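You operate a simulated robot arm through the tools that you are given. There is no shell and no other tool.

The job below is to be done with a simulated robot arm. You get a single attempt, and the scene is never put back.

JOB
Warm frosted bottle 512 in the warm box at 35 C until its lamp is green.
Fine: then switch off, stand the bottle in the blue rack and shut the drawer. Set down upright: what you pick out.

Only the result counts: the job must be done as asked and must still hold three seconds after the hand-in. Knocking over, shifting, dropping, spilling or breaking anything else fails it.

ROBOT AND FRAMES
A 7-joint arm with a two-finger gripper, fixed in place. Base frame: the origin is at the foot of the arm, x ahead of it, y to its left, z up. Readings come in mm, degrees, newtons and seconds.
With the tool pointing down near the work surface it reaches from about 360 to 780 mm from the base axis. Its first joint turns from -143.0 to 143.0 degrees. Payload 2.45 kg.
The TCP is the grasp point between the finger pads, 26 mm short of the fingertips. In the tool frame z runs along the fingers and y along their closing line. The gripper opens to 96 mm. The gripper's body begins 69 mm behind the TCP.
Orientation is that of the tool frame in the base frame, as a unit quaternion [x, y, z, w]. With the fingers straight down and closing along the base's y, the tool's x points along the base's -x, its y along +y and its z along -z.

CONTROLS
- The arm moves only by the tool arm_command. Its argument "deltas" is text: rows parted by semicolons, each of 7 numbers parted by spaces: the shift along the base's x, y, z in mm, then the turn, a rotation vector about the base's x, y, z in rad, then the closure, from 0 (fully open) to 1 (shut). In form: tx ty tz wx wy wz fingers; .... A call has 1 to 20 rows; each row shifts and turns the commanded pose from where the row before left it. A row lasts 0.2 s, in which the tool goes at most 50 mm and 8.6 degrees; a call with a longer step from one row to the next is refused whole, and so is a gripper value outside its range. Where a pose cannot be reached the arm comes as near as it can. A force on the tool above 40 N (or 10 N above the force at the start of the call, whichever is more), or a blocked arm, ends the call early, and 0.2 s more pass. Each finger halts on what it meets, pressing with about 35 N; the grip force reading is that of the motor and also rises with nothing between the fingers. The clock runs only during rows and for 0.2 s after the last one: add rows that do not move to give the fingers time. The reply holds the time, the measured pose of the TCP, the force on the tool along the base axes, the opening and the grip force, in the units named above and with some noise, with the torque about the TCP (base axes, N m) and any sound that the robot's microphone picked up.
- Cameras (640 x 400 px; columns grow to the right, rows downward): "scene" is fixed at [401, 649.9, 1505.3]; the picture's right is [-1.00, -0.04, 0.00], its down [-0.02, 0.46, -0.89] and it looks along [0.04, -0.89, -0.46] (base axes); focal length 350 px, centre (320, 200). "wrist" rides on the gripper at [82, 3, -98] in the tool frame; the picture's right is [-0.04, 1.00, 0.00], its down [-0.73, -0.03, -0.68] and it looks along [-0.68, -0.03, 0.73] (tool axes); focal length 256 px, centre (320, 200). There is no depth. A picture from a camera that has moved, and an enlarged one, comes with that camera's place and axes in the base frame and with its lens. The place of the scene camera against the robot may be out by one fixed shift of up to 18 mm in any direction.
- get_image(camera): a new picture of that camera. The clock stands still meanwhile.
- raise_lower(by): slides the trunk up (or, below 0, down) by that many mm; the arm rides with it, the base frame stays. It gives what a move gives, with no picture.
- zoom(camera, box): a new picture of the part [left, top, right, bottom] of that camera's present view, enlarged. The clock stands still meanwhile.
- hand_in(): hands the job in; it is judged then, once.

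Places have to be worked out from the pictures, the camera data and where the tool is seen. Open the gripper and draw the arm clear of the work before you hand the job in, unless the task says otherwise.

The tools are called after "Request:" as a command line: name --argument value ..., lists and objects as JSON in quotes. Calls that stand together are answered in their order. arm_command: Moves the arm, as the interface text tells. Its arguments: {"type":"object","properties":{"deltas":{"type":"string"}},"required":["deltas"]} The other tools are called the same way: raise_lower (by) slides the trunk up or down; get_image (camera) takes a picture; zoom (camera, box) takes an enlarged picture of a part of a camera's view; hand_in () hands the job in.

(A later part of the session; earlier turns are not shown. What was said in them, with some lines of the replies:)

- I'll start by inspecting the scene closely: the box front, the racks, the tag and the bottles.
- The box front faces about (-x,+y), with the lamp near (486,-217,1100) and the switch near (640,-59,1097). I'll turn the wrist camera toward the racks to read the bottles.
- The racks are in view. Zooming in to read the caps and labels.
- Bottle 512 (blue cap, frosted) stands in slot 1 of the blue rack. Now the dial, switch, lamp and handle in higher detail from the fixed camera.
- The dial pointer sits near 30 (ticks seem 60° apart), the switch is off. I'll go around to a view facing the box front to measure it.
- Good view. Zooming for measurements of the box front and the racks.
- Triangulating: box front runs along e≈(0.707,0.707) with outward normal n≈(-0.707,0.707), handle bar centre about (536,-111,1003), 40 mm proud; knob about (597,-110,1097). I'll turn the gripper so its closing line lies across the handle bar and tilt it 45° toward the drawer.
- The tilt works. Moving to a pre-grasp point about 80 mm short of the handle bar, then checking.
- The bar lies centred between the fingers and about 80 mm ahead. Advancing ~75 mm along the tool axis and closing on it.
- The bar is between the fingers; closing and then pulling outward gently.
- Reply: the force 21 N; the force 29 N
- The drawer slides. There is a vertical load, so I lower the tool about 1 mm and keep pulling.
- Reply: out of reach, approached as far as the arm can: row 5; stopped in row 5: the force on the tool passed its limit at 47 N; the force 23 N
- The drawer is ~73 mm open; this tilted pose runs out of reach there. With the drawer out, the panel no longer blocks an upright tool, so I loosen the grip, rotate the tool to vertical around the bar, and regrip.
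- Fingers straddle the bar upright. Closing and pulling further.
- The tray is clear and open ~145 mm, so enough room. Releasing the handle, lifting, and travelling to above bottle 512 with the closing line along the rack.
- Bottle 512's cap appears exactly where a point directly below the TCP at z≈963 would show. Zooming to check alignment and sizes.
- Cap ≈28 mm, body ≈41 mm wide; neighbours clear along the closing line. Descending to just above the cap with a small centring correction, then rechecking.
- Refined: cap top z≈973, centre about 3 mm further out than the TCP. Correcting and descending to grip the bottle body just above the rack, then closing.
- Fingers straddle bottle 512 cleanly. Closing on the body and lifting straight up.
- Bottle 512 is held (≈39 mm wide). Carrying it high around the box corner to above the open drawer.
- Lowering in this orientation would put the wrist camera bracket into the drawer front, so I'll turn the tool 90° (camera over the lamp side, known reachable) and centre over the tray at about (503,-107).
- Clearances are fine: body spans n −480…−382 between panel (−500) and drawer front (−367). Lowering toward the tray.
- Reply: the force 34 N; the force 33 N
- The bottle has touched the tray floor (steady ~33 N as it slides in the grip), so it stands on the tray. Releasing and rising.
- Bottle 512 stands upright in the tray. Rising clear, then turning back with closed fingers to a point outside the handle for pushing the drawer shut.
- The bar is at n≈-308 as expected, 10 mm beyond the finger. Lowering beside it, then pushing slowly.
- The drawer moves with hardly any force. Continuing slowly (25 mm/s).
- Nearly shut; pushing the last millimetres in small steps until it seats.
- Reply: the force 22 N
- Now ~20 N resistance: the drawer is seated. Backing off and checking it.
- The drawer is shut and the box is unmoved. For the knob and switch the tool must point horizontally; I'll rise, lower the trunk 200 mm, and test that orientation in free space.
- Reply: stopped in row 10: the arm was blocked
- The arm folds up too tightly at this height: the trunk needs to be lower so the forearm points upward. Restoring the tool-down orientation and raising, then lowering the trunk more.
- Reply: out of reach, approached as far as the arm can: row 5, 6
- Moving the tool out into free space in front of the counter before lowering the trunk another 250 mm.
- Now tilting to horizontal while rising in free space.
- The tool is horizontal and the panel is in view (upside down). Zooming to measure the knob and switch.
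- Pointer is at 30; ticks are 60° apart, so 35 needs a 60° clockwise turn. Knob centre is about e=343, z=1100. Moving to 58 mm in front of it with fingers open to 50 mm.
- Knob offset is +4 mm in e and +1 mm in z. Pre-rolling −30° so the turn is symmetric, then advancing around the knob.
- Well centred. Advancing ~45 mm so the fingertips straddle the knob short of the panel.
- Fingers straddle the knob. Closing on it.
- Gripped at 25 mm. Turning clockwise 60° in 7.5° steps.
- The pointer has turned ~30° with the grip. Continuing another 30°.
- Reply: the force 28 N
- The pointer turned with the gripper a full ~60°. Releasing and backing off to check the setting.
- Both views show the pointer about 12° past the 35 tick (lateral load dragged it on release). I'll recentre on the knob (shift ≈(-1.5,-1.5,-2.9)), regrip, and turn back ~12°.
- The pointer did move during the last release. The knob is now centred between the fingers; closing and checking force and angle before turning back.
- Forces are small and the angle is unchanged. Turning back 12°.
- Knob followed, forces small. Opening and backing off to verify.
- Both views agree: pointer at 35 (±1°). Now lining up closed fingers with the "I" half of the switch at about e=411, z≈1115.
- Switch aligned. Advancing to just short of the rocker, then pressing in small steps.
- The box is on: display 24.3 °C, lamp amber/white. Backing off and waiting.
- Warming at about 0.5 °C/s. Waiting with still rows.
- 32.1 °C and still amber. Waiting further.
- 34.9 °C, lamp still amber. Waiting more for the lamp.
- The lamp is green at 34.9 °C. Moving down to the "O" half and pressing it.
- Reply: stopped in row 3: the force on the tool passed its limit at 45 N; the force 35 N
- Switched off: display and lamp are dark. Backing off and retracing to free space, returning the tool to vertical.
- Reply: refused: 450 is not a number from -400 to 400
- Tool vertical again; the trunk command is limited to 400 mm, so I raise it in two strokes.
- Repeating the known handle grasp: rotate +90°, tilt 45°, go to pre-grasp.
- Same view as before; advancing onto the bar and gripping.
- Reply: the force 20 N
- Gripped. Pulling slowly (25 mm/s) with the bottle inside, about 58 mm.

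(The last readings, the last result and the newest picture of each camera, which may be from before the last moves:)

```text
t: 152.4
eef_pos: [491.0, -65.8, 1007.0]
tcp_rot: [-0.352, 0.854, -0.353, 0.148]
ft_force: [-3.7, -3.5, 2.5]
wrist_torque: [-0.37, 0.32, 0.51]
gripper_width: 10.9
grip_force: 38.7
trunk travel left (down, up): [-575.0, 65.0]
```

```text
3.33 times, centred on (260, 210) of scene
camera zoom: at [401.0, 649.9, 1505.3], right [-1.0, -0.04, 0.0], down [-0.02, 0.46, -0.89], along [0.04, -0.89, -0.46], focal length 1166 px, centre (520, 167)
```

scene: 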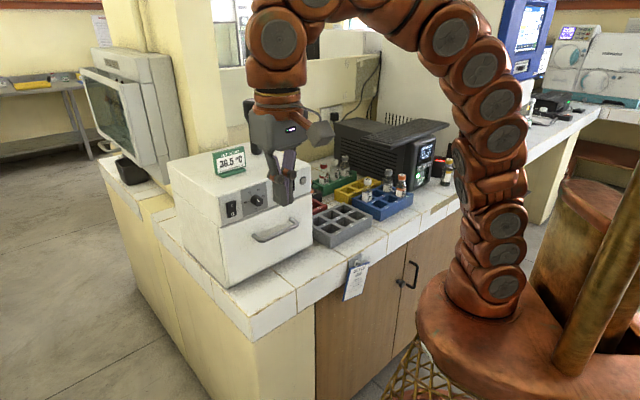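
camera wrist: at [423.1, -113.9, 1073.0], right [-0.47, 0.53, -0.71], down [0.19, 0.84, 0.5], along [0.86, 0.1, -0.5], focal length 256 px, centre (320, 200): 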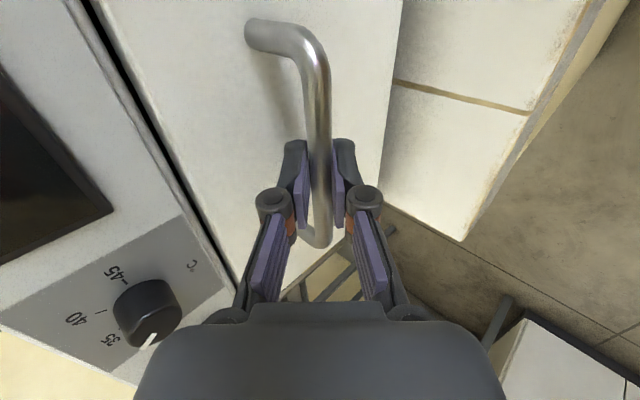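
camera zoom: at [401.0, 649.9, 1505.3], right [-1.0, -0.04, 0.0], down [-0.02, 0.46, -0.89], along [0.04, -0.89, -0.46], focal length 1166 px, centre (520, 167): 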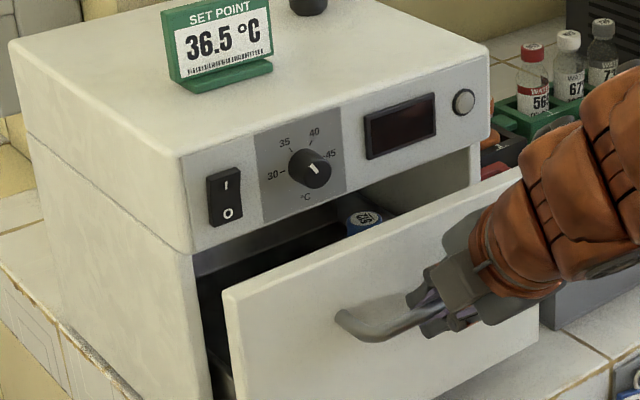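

Bottle still upright inside. Loosening, rotating the tool to vertical about the bar, regripping.

Request:
arm_command --deltas "0 0 0 0 0 0 0.77;0 0 0 0 0 0 0.77;0 0 0 0.0793 0.0793 0 0.77;0 0 0 0.0793 0.0793 0 0.77;0 0 0 0.0793 0.0793 0 0.77;0 0 0 0.0793 0.0793 0 0.77;0 0 0 0.0793 0.0793 0 0.77;0 0 0 0.0793 0.0793 0 0.77;0 0 0 0.0793 0.0793 0 0.77;0 0 0 0 0 0 0.77"

Request:
get_image --camera "wrist"

```text
t: 154.6
eef_pos: [490.9, -67.0, 1005.8]
tcp_rot: [-0.381, 0.924, -0.001, 0.001]
ft_force: [0.5, -0.8, -1.7]
wrist_torque: [0.01, -0.03, -0.01]
gripper_width: 22.0
grip_force: 0.0
trunk travel left (down, up): [-575.0, 65.0]
```

```text
taken
camera wrist: at [430.6, -121.9, 1104.1], right [-0.68, 0.74, 0.0], down [0.54, 0.5, 0.68], along [0.5, 0.46, -0.73], focal length 256 px, centre (320, 200)
```

wrist: 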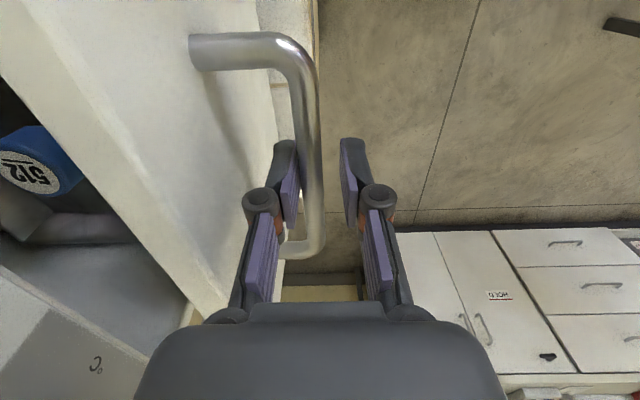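

Request:
arm_command --deltas "0 0 0 0 0 0 0.9;0 0 0 0 0 0 1;0 0 0 0 0 0 1;-1.5 1.5 0 0 0 0 1;-3 3 0 0 0 0 1;-3.8 3.8 0 0 0 0 1;-3.8 3.8 0 0 0 0 1;-3.8 3.8 0 0 0 0 1;-3.8 3.8 0 0 0 0 1;-3.8 3.8 0 0 0 0 1;-3.8 3.8 0 0 0 0 1;-3.8 3.8 0 0 0 0 1;-3.8 3.8 0 0 0 0 1;-3.8 3.8 0 0 0 0 1;-3.8 3.8 0 0 0 0 1;-3.8 3.8 0 0 0 0 1;-3.8 3.8 0 0 0 0 1;-3.8 3.8 0 0 0 0 1;-2 2 0 0 0 0 1;0 0 0 0 0 0 1"

Request:
zoom --camera "scene" --box '[180, 150, 360, 290]'

```text
t: 158.8
eef_pos: [434.1, -11.8, 1006.4]
tcp_rot: [-0.381, 0.925, 0.0, 0.001]
ft_force: [-5.0, -4.9, -12.6]
wrist_torque: [0.06, -0.02, 0.92]
gripper_width: 11.0
grip_force: 38.0
trunk travel left (down, up): [-575.0, 65.0]
```

```text
2.86 times, centred on (270, 220) of scene
camera zoom: at [401.0, 649.9, 1505.3], right [-1.0, -0.04, 0.0], down [-0.02, 0.46, -0.89], along [0.04, -0.89, -0.46], focal length 999 px, centre (463, 143)
```

zoom: 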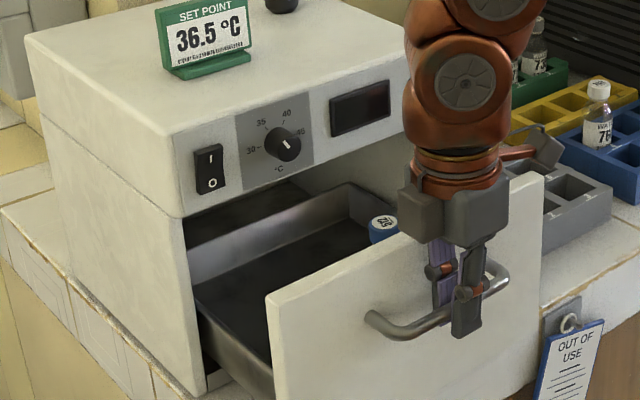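

Six more millimetres to match the earlier opening, then release, lift, and move over the bottle.

Request:
arm_command --deltas "-2.2 2.2 0 0 0 0 1;-2.2 2.2 0 0 0 0 1;0 0 0 0 0 0 1;0 0 0 0 0 0 0.77;0 0 0 0 0 0 0.77;0 0 0 0 0 0 0.77;0 0 20 0 0 0 0.77;0 0 30 0 0 0 0.77;0 0 40 0 0 0 0.77;0 0 40 0 0 0 0.6;0 0 35 0 0 0 0.5;0 0 0 0 0 0 0.37"

Request:
arm_command --deltas "12 -16 0 0 0 0 0.37;12 -16 0 0 0 0 0.37;12 -16 0 0 0 0 0.37;12 -16 0 0 0 0 0.37;12 -16 0 0 0 0 0.37;12 -16 0 0 0 0 0.37;0 0 0 0 0 0 0.37"

Request:
get_image --camera "wrist"

Request:
get_image --camera "scene"

```text
t: 161.4
eef_pos: [429.2, -5.7, 1170.1]
tcp_rot: [-0.381, 0.925, -0.002, 0.002]
ft_force: [0.1, -0.1, 0.8]
wrist_torque: [0.03, 0.01, 0.02]
gripper_width: 60.3
grip_force: 0.0
trunk travel left (down, up): [-575.0, 65.0]
```

```text
t: 163.0
eef_pos: [502.3, -101.3, 1172.1]
tcp_rot: [-0.381, 0.925, -0.001, 0.002]
ft_force: [0.0, -0.6, 0.9]
wrist_torque: [-0.01, 0.02, 0.0]
gripper_width: 60.4
grip_force: 0.0
trunk travel left (down, up): [-575.0, 65.0]
```

```text
taken
camera wrist: at [442.7, -156.3, 1269.4], right [-0.68, 0.74, 0.0], down [0.54, 0.5, 0.68], along [0.5, 0.46, -0.73], focal length 256 px, centre (320, 200)
```

wrist: 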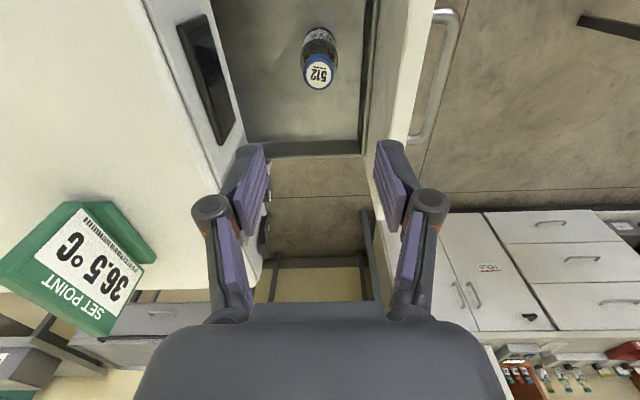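

```text
taken
```

scene: 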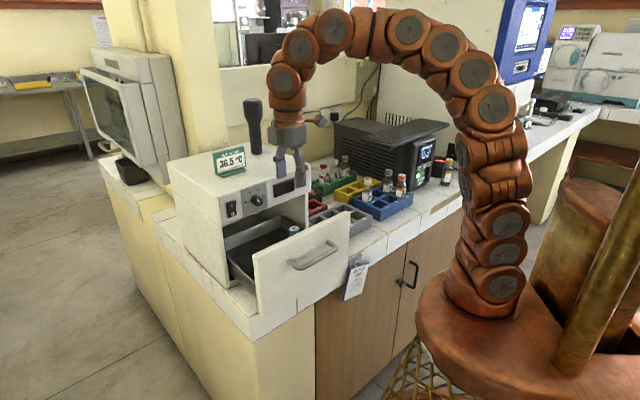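

Bottle 512 stands upright in the tray. Zooming in to measure its position.

Request:
zoom --camera "wrist" --box '[260, 10, 400, 110]'

```text
4.00 times, centred on (330, 60) of wrist
camera zoom: at [442.7, -156.3, 1269.4], right [-0.68, 0.74, 0.0], down [0.54, 0.5, 0.68], along [0.5, 0.46, -0.73], focal length 1024 px, centre (280, 760)
```

zoom: 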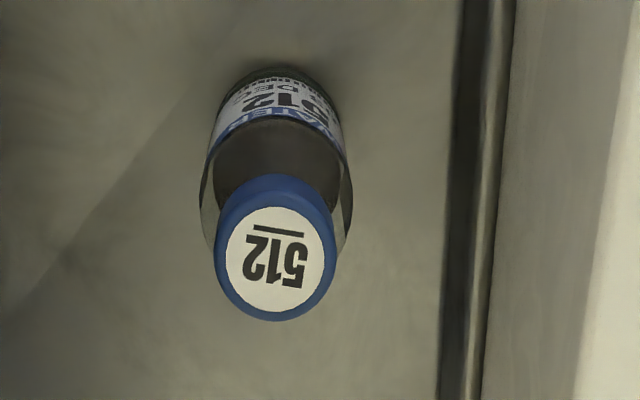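

The frost is gone and the label shows 512. Bottle is nearly directly under the tool; descending to grip its body (TCP z≈976).

Request:
arm_command --deltas "0.5 -1.5 -35 0 0 0 0.37;0 0 -35 0 0 0 0.37;0 0 -35 0 0 0 0.37;0 0 -30 0 0 0 0.37;0 0 -20 0 0 0 0.37;0 0 0 0 0 0 0.37"

Request:
get_image --camera "wrist"

```text
t: 164.4
eef_pos: [501.8, -104.1, 1015.2]
tcp_rot: [-0.381, 0.924, -0.001, 0.002]
ft_force: [-0.1, 0.1, -0.3]
wrist_torque: [-0.02, -0.03, 0.0]
gripper_width: 60.5
grip_force: 0.1
trunk travel left (down, up): [-575.0, 65.0]
```

```text
taken
camera wrist: at [442.1, -158.4, 1113.7], right [-0.68, 0.74, 0.0], down [0.54, 0.5, 0.68], along [0.5, 0.46, -0.73], focal length 256 px, centre (320, 200)
```

wrist: 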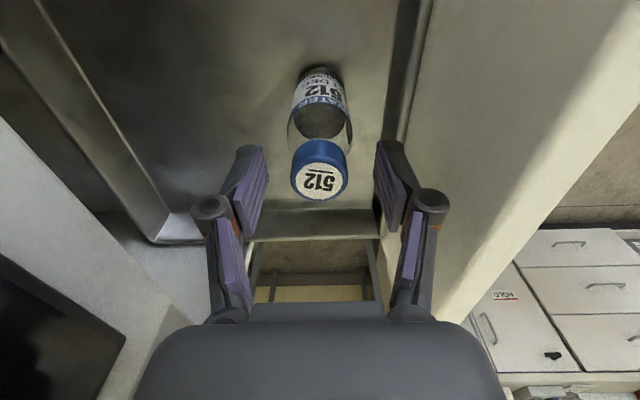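

Request:
arm_command --deltas "0 0 -15 0 0 0 0.37;0 0 -12 0 0 0 0.37;0 0 -8 0 0 0 0.37;0 0 0 0 0 0 0.37"

Request:
get_image --camera "wrist"

```text
t: 165.4
eef_pos: [504.0, -104.7, 980.9]
tcp_rot: [-0.38, 0.925, -0.001, 0.001]
ft_force: [-0.8, -0.6, -0.7]
wrist_torque: [0.01, 0.01, 0.0]
gripper_width: 60.6
grip_force: 0.0
trunk travel left (down, up): [-575.0, 65.0]
```

```text
taken
camera wrist: at [442.8, -158.6, 1078.9], right [-0.68, 0.74, 0.0], down [0.54, 0.5, 0.68], along [0.5, 0.46, -0.73], focal length 256 px, centre (320, 200)
```

wrist: 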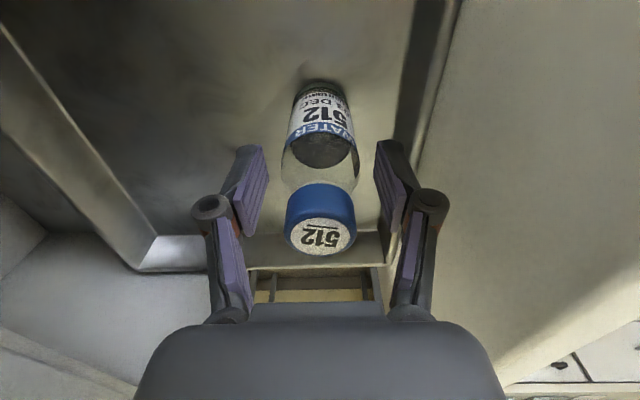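

Good grip position. Closing and lifting.

Request:
arm_command --deltas "0 0 0 0 0 0 0.5;0 0 0 0 0 0 0.6;0 0 0 0 0 0 0.7;0 0 0 0 0 0 0.75;0 0 0 0 0 0 0.75"

Request:
arm_command --deltas "0 0 5 0 0 0 0.75;0 0 15 0 0 0 0.75;0 0 25 0 0 0 0.75;0 0 30 0 0 0 0.75;0 0 40 0 0 0 0.75;0 0 40 0 0 0 0.75;0 0 40 0 0 0 0.75;0 0 0 0 0 0 0.75"

Request:
get_image --camera "wrist"

```text
t: 166.6
eef_pos: [501.8, -103.9, 981.6]
tcp_rot: [-0.381, 0.924, -0.002, 0.002]
ft_force: [1.1, 0.6, 0.8]
wrist_torque: [0.01, -0.04, -0.02]
gripper_width: 38.1
grip_force: 35.0
trunk travel left (down, up): [-575.0, 65.0]
```

```text
t: 168.4
eef_pos: [503.8, -104.0, 1174.7]
tcp_rot: [-0.381, 0.925, -0.001, 0.001]
ft_force: [0.4, -0.3, -0.9]
wrist_torque: [0.01, -0.01, 0.0]
gripper_width: 38.4
grip_force: 35.2
trunk travel left (down, up): [-575.0, 65.0]
```

```text
taken
camera wrist: at [444.1, -159.1, 1272.4], right [-0.68, 0.74, 0.0], down [0.54, 0.5, 0.68], along [0.5, 0.46, -0.73], focal length 256 px, centre (320, 200)
```

wrist: 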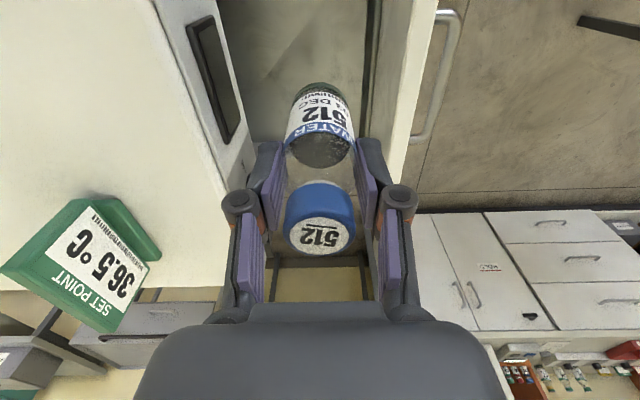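

Held firmly. Retracing: rotate back −90° and carry it around the box corner to above blue-rack slot 1.

Request:
arm_command --deltas "-5.3 -2.1 0 0 0 -0.1309 0.75;-5.3 -2.1 0 0 0 -0.1309 0.75;-5.3 -2.1 0 0 0 -0.1309 0.75;-5.3 -2.1 0 0 0 -0.1309 0.75;-5.3 -2.1 0 0 0 -0.1309 0.75;-5.3 -2.1 0 0 0 -0.1309 0.75;-5.3 -2.1 0 0 0 -0.1309 0.75;-5.3 -2.1 0 0 0 -0.1309 0.75;-5.3 -2.1 0 0 0 -0.1309 0.75;-5.3 -2.1 0 0 0 -0.1309 0.75;-5.3 -2.1 0 0 0 -0.1309 0.75;-5.3 -2.1 0 0 0 -0.1309 0.75;0 0 0 0 0 0 0.75"

Request:
arm_command --deltas "-20.4 -13.6 0 0 0 0 0.75;-20.4 -13.6 0 0 0 0 0.75;-20.4 -13.6 0 0 0 0 0.75;-20.4 -13.6 0 0 0 0 0.75;-20.4 -13.6 0 0 0 0 0.75;-10.4 -28 0 0 0 0 0.75;-10.4 -28 0 0 0 0 0.75;-10.4 -28 0 0 0 0 0.75;-10.4 -28 0 0 0 0 0.75;-10.4 -28 0 0 0 0 0.75;-10.4 -28 0 0 0 0 0.75;-10.4 -28 0 0 0 0 0.75;-10.4 -28 0 0 0 0 0.75;-10.4 -28 0 0 0 0 0.75;-10.4 -28 0 0 0 0 0.75;0 0 0 0 0 0 0.75"

Request:
get_image --camera "wrist"

Request:
get_image --camera "scene"

```text
t: 171.2
eef_pos: [438.7, -129.6, 1174.7]
tcp_rot: [0.386, 0.923, -0.002, -0.001]
ft_force: [0.3, -0.2, -1.4]
wrist_torque: [-0.02, 0.0, -0.01]
gripper_width: 38.0
grip_force: 35.3
trunk travel left (down, up): [-575.0, 65.0]
```

```text
t: 174.6
eef_pos: [232.9, -477.2, 1176.5]
tcp_rot: [0.384, 0.923, -0.001, -0.001]
ft_force: [-0.7, -0.2, -0.6]
wrist_torque: [0.05, -0.03, -0.02]
gripper_width: 38.7
grip_force: 34.9
trunk travel left (down, up): [-575.0, 65.0]
```

```text
taken
camera wrist: at [178.2, -416.6, 1274.1], right [0.74, 0.68, 0.0], down [0.5, -0.54, 0.68], along [0.46, -0.5, -0.73], focal length 256 px, centre (320, 200)
```

wrist: 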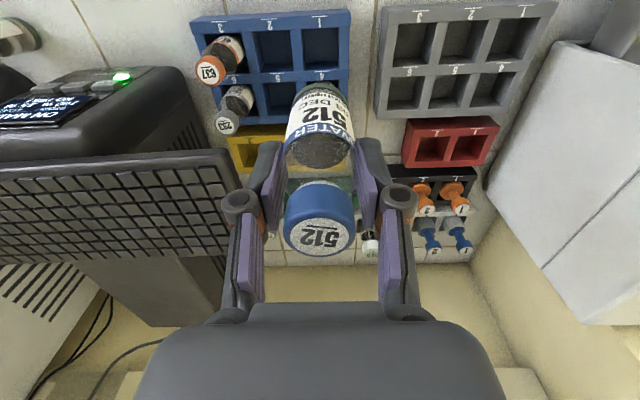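

```text
taken
```

scene: 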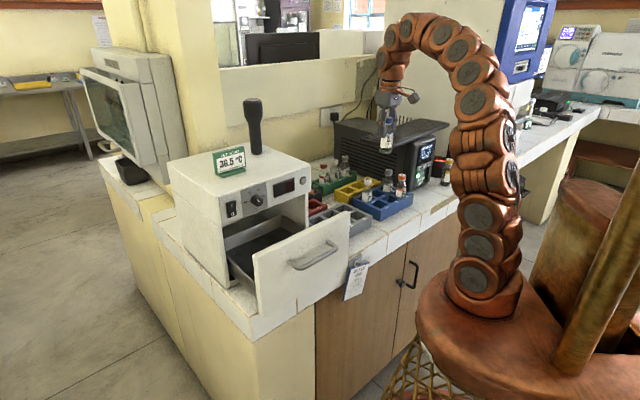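

Above slot 1. Taking still readings to average out sensor noise before the fine alignment (grasp pose was about (234.4,-478.3)).

Request:
arm_command --deltas "0 0 -20 0 0 0 0.75;0 0 -20 0 0 0 0.75;0 0 -20 0 0 0 0.75;0 0 0 0 0 0 0.75;0 0 0 0 0 0 0.75"

Request:
arm_command --deltas "0 0 0 0 0 0 0.75"

Request:
arm_command --deltas "0 0 0 0 0 0 0.75"

Request:
arm_command --deltas "0 0 0 0 0 0 0.75"

Request:
get_image --camera "wrist"

Request:
zoom --camera "scene" --box '[340, 120, 440, 220]'

```text
t: 175.8
eef_pos: [234.4, -475.9, 1116.3]
tcp_rot: [0.384, 0.924, -0.002, 0.0]
ft_force: [0.1, 0.4, -0.7]
wrist_torque: [0.02, 0.01, 0.01]
gripper_width: 38.7
grip_force: 35.1
trunk travel left (down, up): [-575.0, 65.0]
```

```text
t: 176.2
eef_pos: [233.7, -475.6, 1115.5]
tcp_rot: [0.385, 0.923, -0.002, 0.0]
ft_force: [0.1, 0.6, -0.8]
wrist_torque: [0.0, 0.0, 0.01]
gripper_width: 38.0
grip_force: 35.2
trunk travel left (down, up): [-575.0, 65.0]
```

```text
t: 176.6
eef_pos: [233.1, -476.3, 1114.9]
tcp_rot: [0.384, 0.923, -0.002, 0.0]
ft_force: [0.1, -0.3, 0.1]
wrist_torque: [0.03, -0.02, 0.0]
gripper_width: 38.4
grip_force: 35.1
trunk travel left (down, up): [-575.0, 65.0]
```

```text
t: 177.0
eef_pos: [234.0, -476.6, 1114.8]
tcp_rot: [0.384, 0.923, -0.002, 0.0]
ft_force: [0.3, 0.1, -0.7]
wrist_torque: [0.01, 0.03, 0.01]
gripper_width: 38.1
grip_force: 35.1
trunk travel left (down, up): [-575.0, 65.0]
```

```text
taken
camera wrist: at [179.3, -416.1, 1213.3], right [0.74, 0.68, 0.0], down [0.5, -0.54, 0.68], along [0.46, -0.5, -0.73], focal length 256 px, centre (320, 200)
```

wrist: 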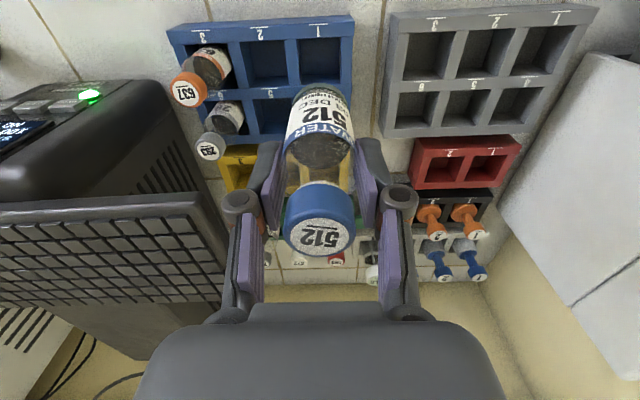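

```text
4.00 times, centred on (390, 170) of scene
camera zoom: at [401.0, 649.9, 1505.3], right [-1.0, -0.04, 0.0], down [-0.02, 0.46, -0.89], along [0.04, -0.89, -0.46], focal length 1399 px, centre (40, 320)
```

zoom: 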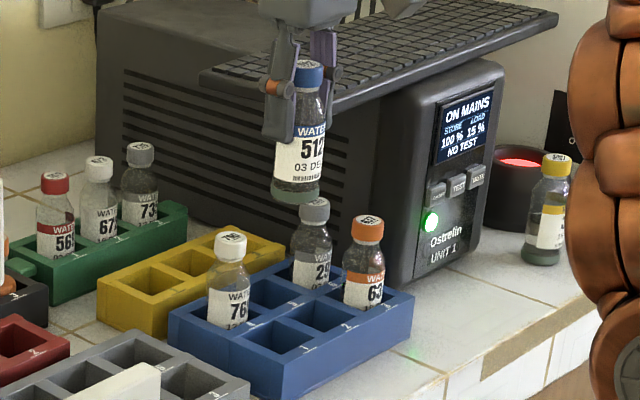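

Request:
zoom --camera "wrist" --box '[230, 0, 390, 120]'

```text
3.33 times, centred on (310, 60) of wrist
camera zoom: at [179.3, -416.1, 1213.3], right [0.74, 0.68, 0.0], down [0.5, -0.54, 0.68], along [0.46, -0.5, -0.73], focal length 853 px, centre (353, 667)
```

zoom: 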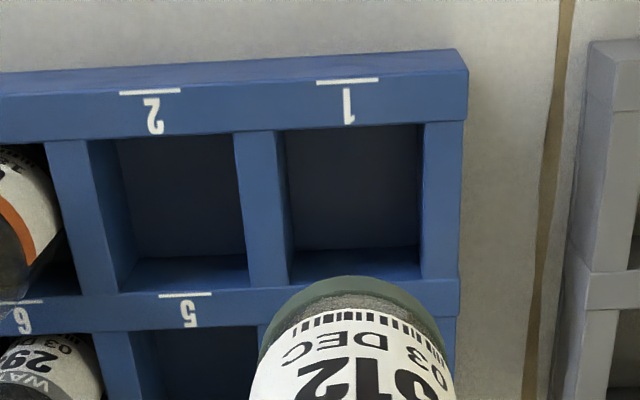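

By image, the slot centre is within ~1 mm of the bottle axis. Small correction, then lowering to just above the rack for another look.

Request:
arm_command --deltas "-0.1 -0.9 -40 0 0 0 0.75;0 0 -40 0 0 0 0.75;0 0 -35 0 0 0 0.75;0 0 -20 0 0 0 0.75;0 0 0 0 0 0 0.75;0 0 0 0 0 0 0.75"

Request:
zoom --camera "wrist" --box '[240, 0, 400, 200]'

Request:
zoom --camera "scene" --box '[350, 160, 430, 220]'

```text
t: 178.4
eef_pos: [233.9, -477.2, 982.9]
tcp_rot: [0.384, 0.923, -0.002, 0.0]
ft_force: [0.2, 0.4, -1.2]
wrist_torque: [0.0, 0.02, 0.02]
gripper_width: 38.2
grip_force: 35.1
trunk travel left (down, up): [-575.0, 65.0]
```

```text
2.00 times, centred on (320, 100) of wrist
camera zoom: at [178.9, -417.0, 1079.7], right [0.74, 0.68, 0.0], down [0.5, -0.54, 0.68], along [0.46, -0.5, -0.73], focal length 512 px, centre (320, 400)
```

zoom: 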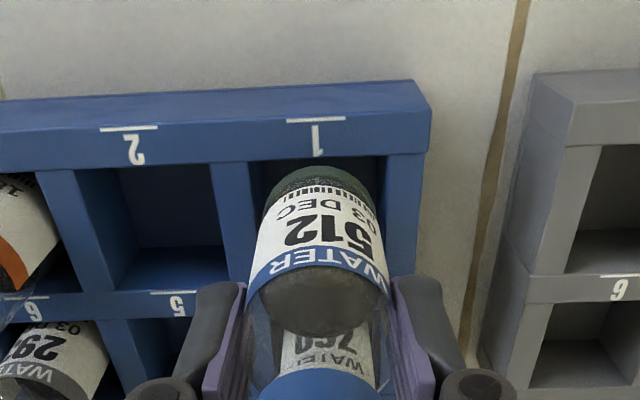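

```text
6.67 times, centred on (390, 190) of scene
camera zoom: at [401.0, 649.9, 1505.3], right [-1.0, -0.04, 0.0], down [-0.02, 0.46, -0.89], along [0.04, -0.89, -0.46], focal length 2332 px, centre (-147, 267)
```

zoom: 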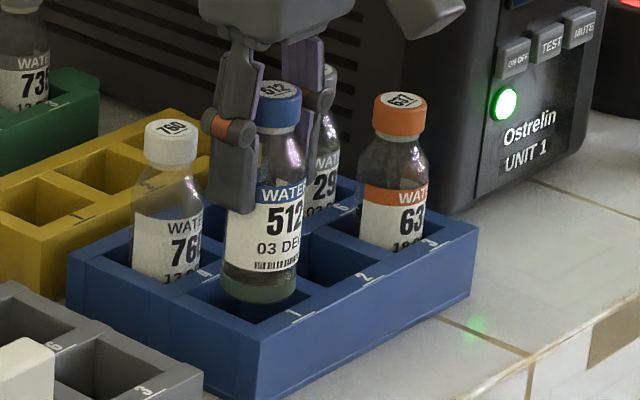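

Bottle is centred over slot 1. Lowering stepwise while watching the force.

Request:
arm_command --deltas "0 0 -4 0 0 0 0.75;0 0 -4 0 0 0 0.75;0 0 -4 0 0 0 0.75;0 0 0 0 0 0 0.75"

Request:
zoom --camera "scene" --box '[350, 160, 430, 220]'

Request:
zoom --camera "wrist" --box '[240, 0, 400, 200]'

```text
t: 179.4
eef_pos: [234.3, -479.7, 968.7]
tcp_rot: [0.384, 0.923, -0.002, 0.0]
ft_force: [-0.4, -0.6, 0.0]
wrist_torque: [0.0, -0.01, 0.0]
gripper_width: 38.3
grip_force: 34.7
trunk travel left (down, up): [-575.0, 65.0]
```

```text
6.67 times, centred on (390, 190) of scene
camera zoom: at [401.0, 649.9, 1505.3], right [-1.0, -0.04, 0.0], down [-0.02, 0.46, -0.89], along [0.04, -0.89, -0.46], focal length 2332 px, centre (-147, 267)
```

zoom: 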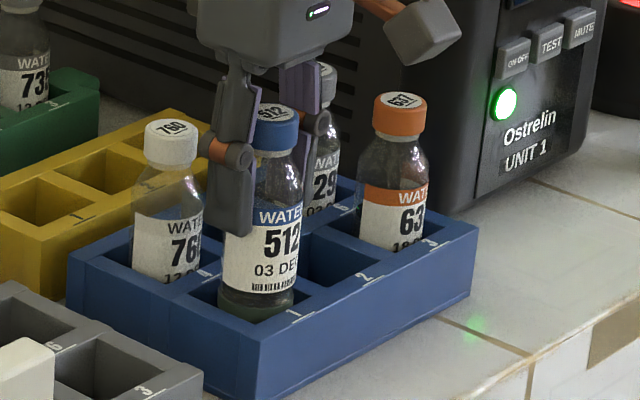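

```text
2.00 times, centred on (320, 100) of wrist
camera zoom: at [179.0, -417.6, 1066.4], right [0.74, 0.68, 0.0], down [0.5, -0.54, 0.68], along [0.46, -0.5, -0.73], focal length 512 px, centre (320, 400)
```

zoom: 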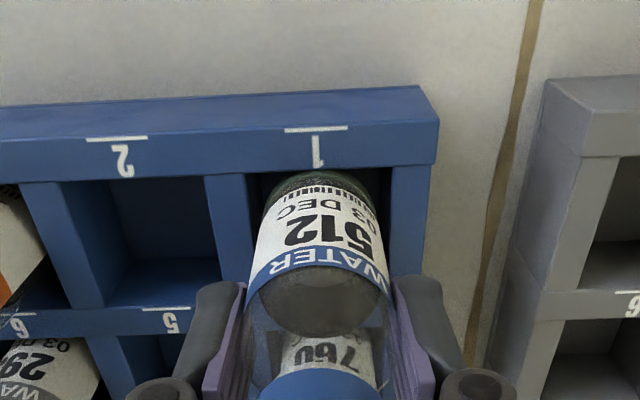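

It is entering the slot without contact. Continuing down.

Request:
arm_command --deltas "0 0 -4 0 0 0 0.75;0 0 -4 0 0 0 0.75;0 0 -4 0 0 0 0.75;0 0 0 0 0 0 0.75"

Request:
arm_command --deltas "0 0 -3 0 0 0 0.75;0 0 -3 0 0 0 0.75;0 0 0 0 0 0 0.75"

Request:
zoom --camera "scene" --box '[350, 160, 430, 220]'

```text
t: 180.4
eef_pos: [232.8, -478.0, 957.8]
tcp_rot: [0.384, 0.923, -0.002, -0.001]
ft_force: [1.9, -1.7, -0.9]
wrist_torque: [-0.05, -0.08, 0.01]
gripper_width: 38.4
grip_force: 34.9
trunk travel left (down, up): [-575.0, 65.0]
```

```text
t: 181.2
eef_pos: [231.9, -478.3, 951.0]
tcp_rot: [0.385, 0.923, -0.002, -0.001]
ft_force: [0.2, -0.1, -1.1]
wrist_torque: [-0.03, -0.07, -0.02]
gripper_width: 38.3
grip_force: 35.0
trunk travel left (down, up): [-575.0, 65.0]
```

```text
6.67 times, centred on (390, 190) of scene
camera zoom: at [401.0, 649.9, 1505.3], right [-1.0, -0.04, 0.0], down [-0.02, 0.46, -0.89], along [0.04, -0.89, -0.46], focal length 2332 px, centre (-147, 267)
```

zoom: 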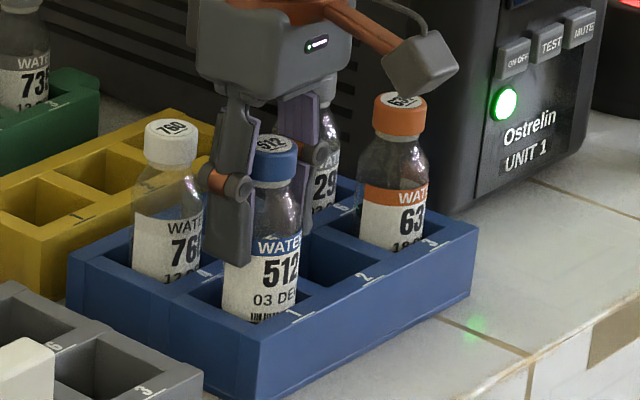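

Still free. Lowering the remaining ~9 mm until it touches the slot floor.

Request:
arm_command --deltas "0.7 0 -3 0 0 0 0.75;0 0 -2 0 0 0 0.75;0 0 0 0 0 0 0.75"

Request:
arm_command --deltas "0 0 -1.5 0 0 0 0.75;0 0 -1.5 0 0 0 0.75;0 0 0 0 0 0 0.75"

Request:
zoom --camera "scene" --box '[350, 160, 430, 220]'

```text
t: 182.0
eef_pos: [232.8, -477.7, 947.3]
tcp_rot: [0.385, 0.923, -0.002, 0.0]
ft_force: [0.7, -1.3, -1.7]
wrist_torque: [-0.1, -0.13, 0.05]
gripper_width: 38.1
grip_force: 34.9
trunk travel left (down, up): [-575.0, 65.0]
```

```text
t: 182.8
eef_pos: [233.3, -478.0, 942.4]
tcp_rot: [0.385, 0.923, -0.002, 0.001]
ft_force: [0.9, -1.2, -2.4]
wrist_torque: [-0.07, -0.09, 0.0]
gripper_width: 38.1
grip_force: 34.9
trunk travel left (down, up): [-575.0, 65.0]
```

```text
6.67 times, centred on (390, 190) of scene
camera zoom: at [401.0, 649.9, 1505.3], right [-1.0, -0.04, 0.0], down [-0.02, 0.46, -0.89], along [0.04, -0.89, -0.46], focal length 2332 px, centre (-147, 267)
```

zoom: 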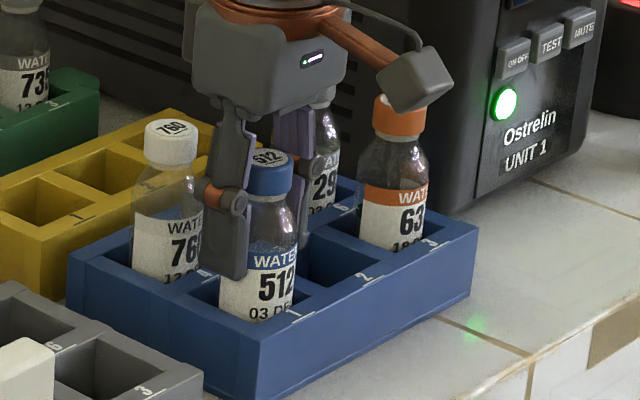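

Request:
arm_command --deltas "0 0 -1.5 0 0 0 0.75;0 0 -1 0 0 0 0.75;0 0 0 0 0 0 0.75"

Request:
arm_command --deltas "0 0 -1 0 0 0 0.75;0 0 0 0 0 0 0.75"

```text
t: 183.6
eef_pos: [233.6, -478.3, 938.6]
tcp_rot: [0.384, 0.923, -0.002, 0.0]
ft_force: [1.0, -1.2, -2.2]
wrist_torque: [-0.11, -0.11, -0.03]
gripper_width: 38.0
grip_force: 34.6
trunk travel left (down, up): [-575.0, 65.0]
```

```text
t: 184.2
eef_pos: [233.6, -478.0, 938.6]
tcp_rot: [0.384, 0.923, -0.003, 0.0]
ft_force: [1.1, -1.6, -1.4]
wrist_torque: [-0.11, -0.09, 0.01]
gripper_width: 38.3
grip_force: 34.9
trunk travel left (down, up): [-575.0, 65.0]
```

Request:
zoom --camera "scene" --box '[360, 165, 410, 215]'

Request:
get_image --camera "wrist"

```text
8.00 times, centred on (385, 190) of scene
camera zoom: at [401.0, 649.9, 1505.3], right [-1.0, -0.04, 0.0], down [-0.02, 0.46, -0.89], along [0.04, -0.89, -0.46], focal length 2798 px, centre (-200, 280)
```

zoom: 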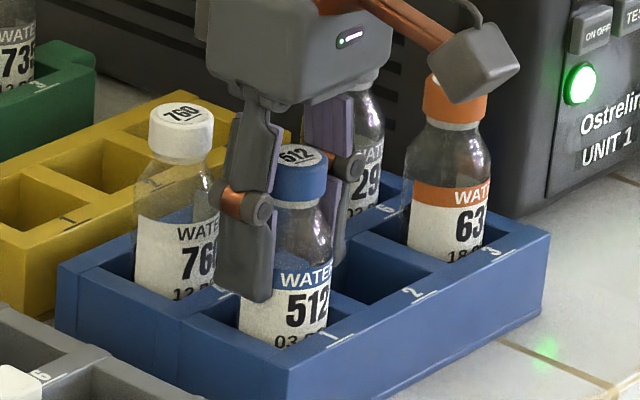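

```text
taken
camera wrist: at [179.6, -418.0, 1037.2], right [0.74, 0.68, 0.0], down [0.5, -0.54, 0.68], along [0.46, -0.5, -0.73], focal length 256 px, centre (320, 200)
```

wrist: 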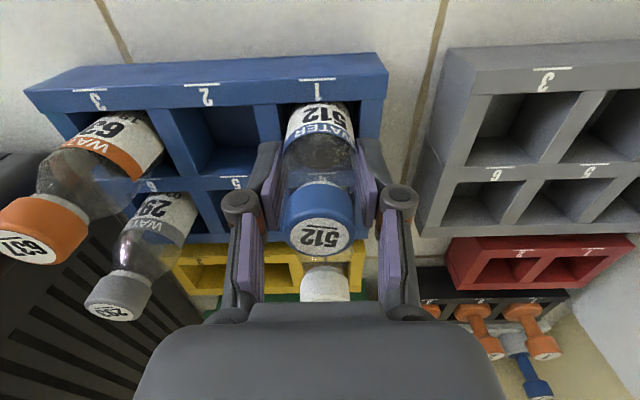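

Cap height now matches the original seated height. One more small step to confirm the floor, then release.

Request:
arm_command --deltas "0 0 -1 0 0 0 0.75;0 0 -0.7 0 0 0 0.75;0 0 0 0 0 0 0.75"

```text
t: 185.0
eef_pos: [234.4, -477.9, 937.2]
tcp_rot: [0.384, 0.923, -0.002, 0.0]
ft_force: [2.6, -1.5, 6.2]
wrist_torque: [-0.02, -0.18, -0.01]
gripper_width: 38.1
grip_force: 34.7
trunk travel left (down, up): [-575.0, 65.0]
```

The bottle is on the slot floor (+6 N). Releasing and lifting straight up.

Request:
arm_command --deltas "0 0 0.5 0 0 0 0.65;0 0 0 0 0 0 0.55;0 0 0 0 0 0 0.45;0 0 0 0 0 0 0.38;0 0 0 0 0 0 0.38"

Request:
get_image --camera "wrist"

Request:
zoom --camera "scene" --box '[350, 160, 430, 220]'

```text
t: 186.2
eef_pos: [232.7, -478.5, 938.9]
tcp_rot: [0.384, 0.923, -0.002, 0.001]
ft_force: [-0.7, 0.7, 0.3]
wrist_torque: [0.01, 0.03, 0.0]
gripper_width: 59.6
grip_force: 0.1
trunk travel left (down, up): [-575.0, 65.0]
```

```text
taken
camera wrist: at [179.0, -417.7, 1036.2], right [0.74, 0.68, 0.0], down [0.5, -0.54, 0.68], along [0.46, -0.5, -0.73], focal length 256 px, centre (320, 200)
```

wrist: 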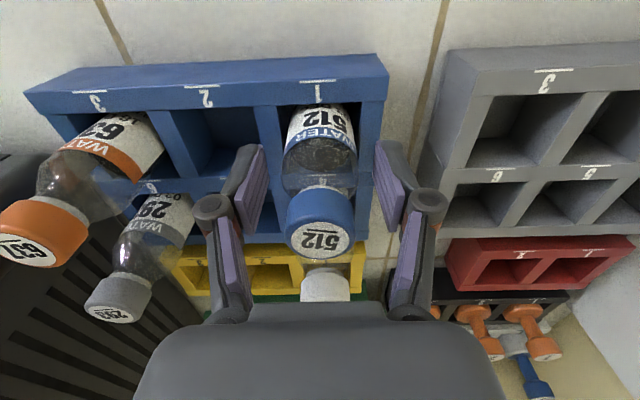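

```text
6.67 times, centred on (390, 190) of scene
camera zoom: at [401.0, 649.9, 1505.3], right [-1.0, -0.04, 0.0], down [-0.02, 0.46, -0.89], along [0.04, -0.89, -0.46], focal length 2332 px, centre (-147, 267)
```

zoom: 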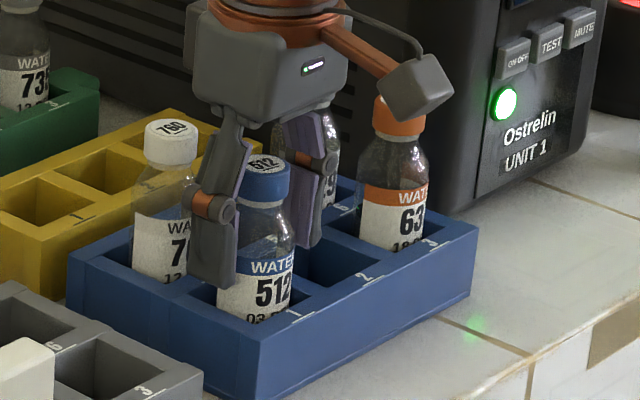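

Bottle 512 is standing in its slot. Rising and returning to the point outside the handle with fingers closed to shut the drawer.

Request:
arm_command --deltas "0 0 10 0 0 0 0.38;0 0 25 0 0 0 0.38;0 0 35 0 0 0 0.38;0 0 40 0 0 0 0.38;0 0 40 0 0 0 0.38;0 0 40 0 0 0 0.38;0 0 40 0 0 0 0.38;0 0 0 0 0 0 0.38"

Request:
arm_command --deltas "10.5 28.1 0 0 0 0 0.5;10.5 28.1 0 0 0 0 0.7;10.5 28.1 0 0 0 0 0.9;10.5 28.1 0 0 0 0 1;10.5 28.1 0 0 0 0 1;10.5 28.1 0 0 0 0 1;10.5 28.1 0 0 0 0 1;10.5 28.1 0 0 0 0 1;10.5 28.1 0 0 0 0 1;10.5 28.1 0 0 0 0 1;10 38 0 0 0 0 1;10 38 0 0 0 0 1;10 38 0 0 0 0 1;10 38 0 0 0 0 1;10 38 0 0 0 0 1;0 0 0 0 0 0 1"

Request:
get_image --camera "wrist"

Request:
zoom --camera "scene" --box '[300, 140, 460, 240]'

```text
t: 188.0
eef_pos: [234.8, -476.3, 1172.1]
tcp_rot: [0.385, 0.923, -0.002, 0.0]
ft_force: [-0.2, -0.3, 0.5]
wrist_torque: [0.0, 0.0, -0.04]
gripper_width: 59.6
grip_force: 0.1
trunk travel left (down, up): [-575.0, 65.0]
```

```text
t: 191.4
eef_pos: [387.8, -7.0, 1167.8]
tcp_rot: [0.384, 0.923, -0.003, 0.0]
ft_force: [-0.9, 0.0, 0.3]
wrist_torque: [0.02, 0.01, 0.0]
gripper_width: 0.0
grip_force: 29.1
trunk travel left (down, up): [-575.0, 65.0]
```

```text
taken
camera wrist: at [333.3, 54.8, 1265.4], right [0.74, 0.68, 0.0], down [0.5, -0.54, 0.68], along [0.46, -0.5, -0.73], focal length 256 px, centre (320, 200)
```

wrist: 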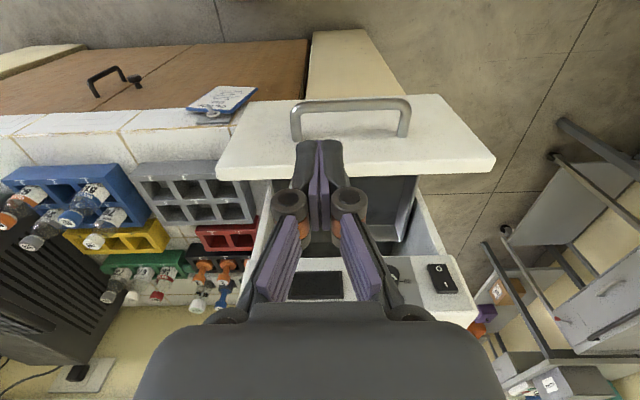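

```text
4.00 times, centred on (380, 190) of scene
camera zoom: at [401.0, 649.9, 1505.3], right [-1.0, -0.04, 0.0], down [-0.02, 0.46, -0.89], along [0.04, -0.89, -0.46], focal length 1399 px, centre (80, 240)
```

zoom: 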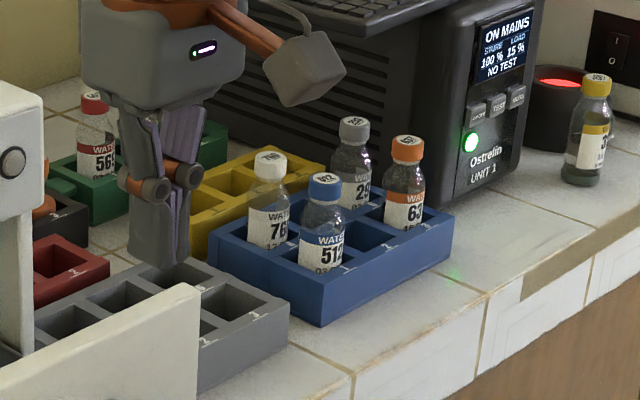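

Bottle 512 looks well seated and upright. Lowering outside the bar and pushing the drawer shut as before.

Request:
arm_command --deltas "0 0 -40 0 0 0 1;0 0 -40 0 0 0 1;0 0 -40 0 0 0 1;0 0 -28 0 0 0 1;0 0 -14 0 0 0 1;0 0 0 0 0 0 1"

Request:
arm_command --deltas "2 -2 0 0 0 0 1;2 -2 0 0 0 0 1;3 -3 0 0 0 0 1;3 -3 0 0 0 0 1;4 -4 0 0 0 0 1;4 -4 0 0 0 0 1;5 -5 0 0 0 0 1;5 -5 0 0 0 0 1;5 -5 0 0 0 0 1;5 -5 0 0 0 0 1;5 -5 0 0 0 0 1;5 -5 0 0 0 0 1;5 -5 0 0 0 0 1;5 -5 0 0 0 0 1;5 -5 0 0 0 0 1;5 -5 0 0 0 0 1;5 -5 0 0 0 0 1;5 -5 0 0 0 0 1;5 -5 0 0 0 0 1;0 0 0 0 0 0 1"

Request:
zoom --camera "scene" --box '[200, 130, 360, 270]'

```text
t: 192.8
eef_pos: [389.0, -8.7, 1006.5]
tcp_rot: [0.385, 0.923, -0.002, 0.0]
ft_force: [-0.8, -0.1, 0.7]
wrist_torque: [0.01, 0.01, 0.0]
gripper_width: 0.2
grip_force: 28.4
trunk travel left (down, up): [-575.0, 65.0]
```

```text
t: 197.0
eef_pos: [471.7, -90.5, 1006.5]
tcp_rot: [0.384, 0.923, -0.002, 0.0]
ft_force: [0.1, 0.6, -0.3]
wrist_torque: [0.0, -0.02, 0.03]
gripper_width: 0.0
grip_force: 29.0
trunk travel left (down, up): [-575.0, 65.0]
```

```text
2.86 times, centred on (280, 200) of scene
camera zoom: at [401.0, 649.9, 1505.3], right [-1.0, -0.04, 0.0], down [-0.02, 0.46, -0.89], along [0.04, -0.89, -0.46], focal length 999 px, centre (434, 200)
```

zoom: 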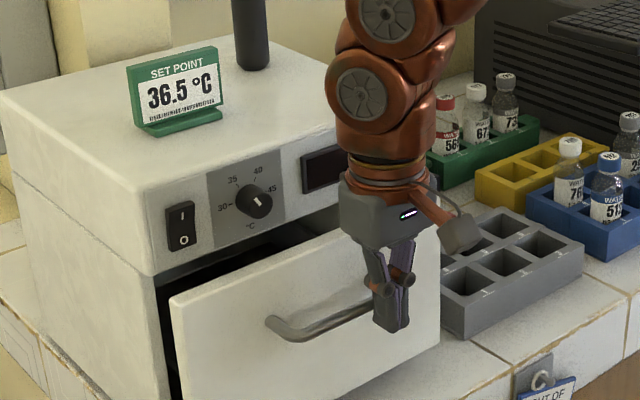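

Request:
arm_command --deltas "2.8 -2.8 0 0 0 0 1;2.8 -2.8 0 0 0 0 1;2.8 -2.8 0 0 0 0 1;2.8 -2.8 0 0 0 0 1;2.8 -2.8 0 0 0 0 1;2.8 -2.8 0 0 0 0 1;2.8 -2.8 0 0 0 0 1;2.8 -2.8 0 0 0 0 1;2.8 -2.8 0 0 0 0 1;1.4 -1.4 0 0 0 0 1;1.4 -1.4 0 0 0 0 1;0 0 0 0 0 0 1"

Request:
arm_command --deltas "1 -1 0 0 0 0 1;1 -1 0 0 0 0 1;0 0 0 0 0 0 1"

Request:
arm_command --deltas "1 -1 0 0 0 0 1;0 0 0 0 0 0 1"

```text
t: 199.6
eef_pos: [498.2, -119.4, 1006.3]
tcp_rot: [0.384, 0.923, -0.002, 0.0]
ft_force: [-0.1, -0.3, 0.7]
wrist_torque: [-0.04, 0.01, 0.0]
gripper_width: 0.0
grip_force: 28.4
trunk travel left (down, up): [-575.0, 65.0]
```

```text
t: 200.4
eef_pos: [501.4, -120.5, 1006.4]
tcp_rot: [0.384, 0.923, -0.002, -0.001]
ft_force: [-0.2, 0.7, 0.3]
wrist_torque: [-0.01, -0.02, 0.0]
gripper_width: 0.0
grip_force: 28.1
trunk travel left (down, up): [-575.0, 65.0]
```

```text
t: 201.0
eef_pos: [501.6, -120.0, 1007.2]
tcp_rot: [0.384, 0.923, -0.001, -0.001]
ft_force: [-9.2, 5.8, -1.7]
wrist_torque: [0.11, 0.02, 0.01]
gripper_width: 6.0
grip_force: 28.7
trunk travel left (down, up): [-575.0, 65.0]
```

Resistance begins; one more millimetre to seat it, then retreat.

Request:
arm_command --deltas "0.8 -0.8 0 0 0 0 1;0 0 0 0 0 0 1"

Request:
arm_command --deltas "-5 5 0 0 0 0 1;-10 10 0 0 0 0 1;-15 15 0 0 0 0 1;-20 20 0 0 0 0 1;-20 20 20 0 0 0 1;-10 10 40 0 0 0 0.7;0 0 40 0 0 0 0.4;0 0 40 0 0 0 0;0 0 40 0 0 0 0;0 0 40 0 0 0 0;0 0 30 0 0 0 0;0 0 0 0 0 0 0"

Request:
get_image --camera "scene"

Request:
zoom --camera "scene" --box '[160, 150, 320, 250]'

Request:
zoom --camera "scene" --box '[300, 140, 460, 240]'

Request:
get_image --camera "wrist"

```text
t: 201.6
eef_pos: [502.4, -120.1, 1007.8]
tcp_rot: [0.384, 0.923, -0.002, -0.001]
ft_force: [-16.6, 13.9, -7.0]
wrist_torque: [0.26, 0.01, 0.03]
gripper_width: 6.4
grip_force: 28.1
trunk travel left (down, up): [-575.0, 65.0]
```

```text
t: 204.2
eef_pos: [425.1, -43.4, 1257.5]
tcp_rot: [0.385, 0.923, -0.001, 0.0]
ft_force: [0.0, -0.3, -0.1]
wrist_torque: [-0.02, 0.01, 0.02]
gripper_width: 96.3
grip_force: 0.1
trunk travel left (down, up): [-575.0, 65.0]
```

```text
taken
```

scene: 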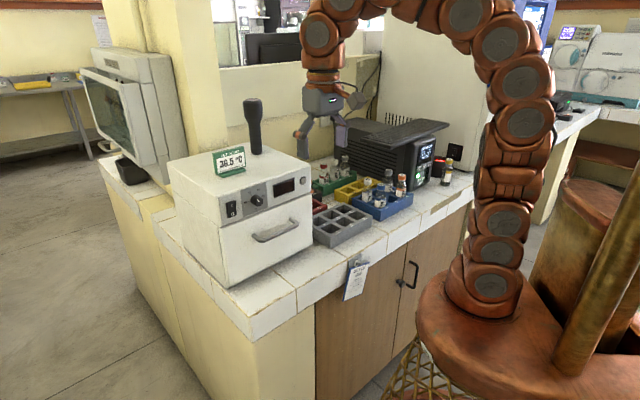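

```text
4.00 times, centred on (240, 200) of scene
camera zoom: at [401.0, 649.9, 1505.3], right [-1.0, -0.04, 0.0], down [-0.02, 0.46, -0.89], along [0.04, -0.89, -0.46], focal length 1399 px, centre (640, 200)
```

zoom: 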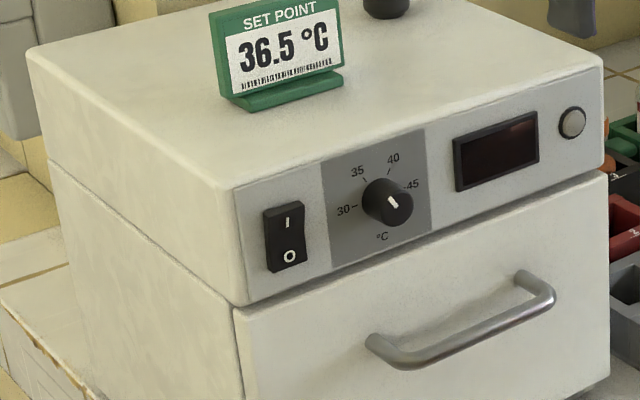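

```text
4.00 times, centred on (380, 190) of scene
camera zoom: at [401.0, 649.9, 1505.3], right [-1.0, -0.04, 0.0], down [-0.02, 0.46, -0.89], along [0.04, -0.89, -0.46], focal length 1399 px, centre (80, 240)
```

zoom: 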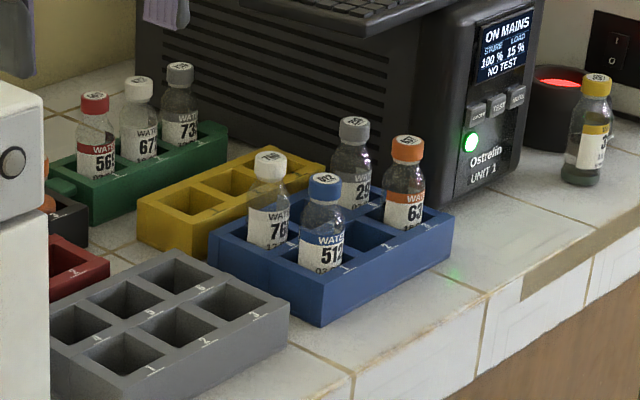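

```text
taken
camera wrist: at [369.9, 17.5, 1355.2], right [0.74, 0.68, 0.0], down [0.5, -0.54, 0.68], along [0.46, -0.5, -0.73], focal length 256 px, centre (320, 200)
```

wrist: 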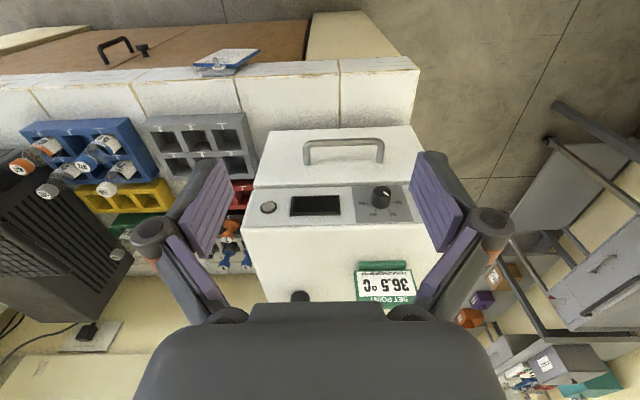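

The drawer is shut at its original position, the box is off, and bottle 512 stands upright in blue-rack slot 1. Nothing else has moved, and the gripper is open and clear. Handing in.

Request:
hand_in

```text
The job is handed in.
```

I warmed bottle 512 in the warm box with the dial set to 35 until the lamp turned green, and I've handed the job in. I don't have the verdict yet.

- **Warming:** the display had settled at 34.9 °C when the lamp turned green. The frost is gone and the 512 label is readable.
- **Box:** I switched it off, and the display and lamp are dark. The drawer is shut in its original position.
- **Bottle:** it stands upright in slot 1 of the blue rack, where it started.
- **Other items:** nothing else looked moved in the last pictures. The gripper is open and the arm is clear of the work.

The card on top of the box reads "SET POINT 36.5 °C". I followed your 35 °C and left the card where it was.
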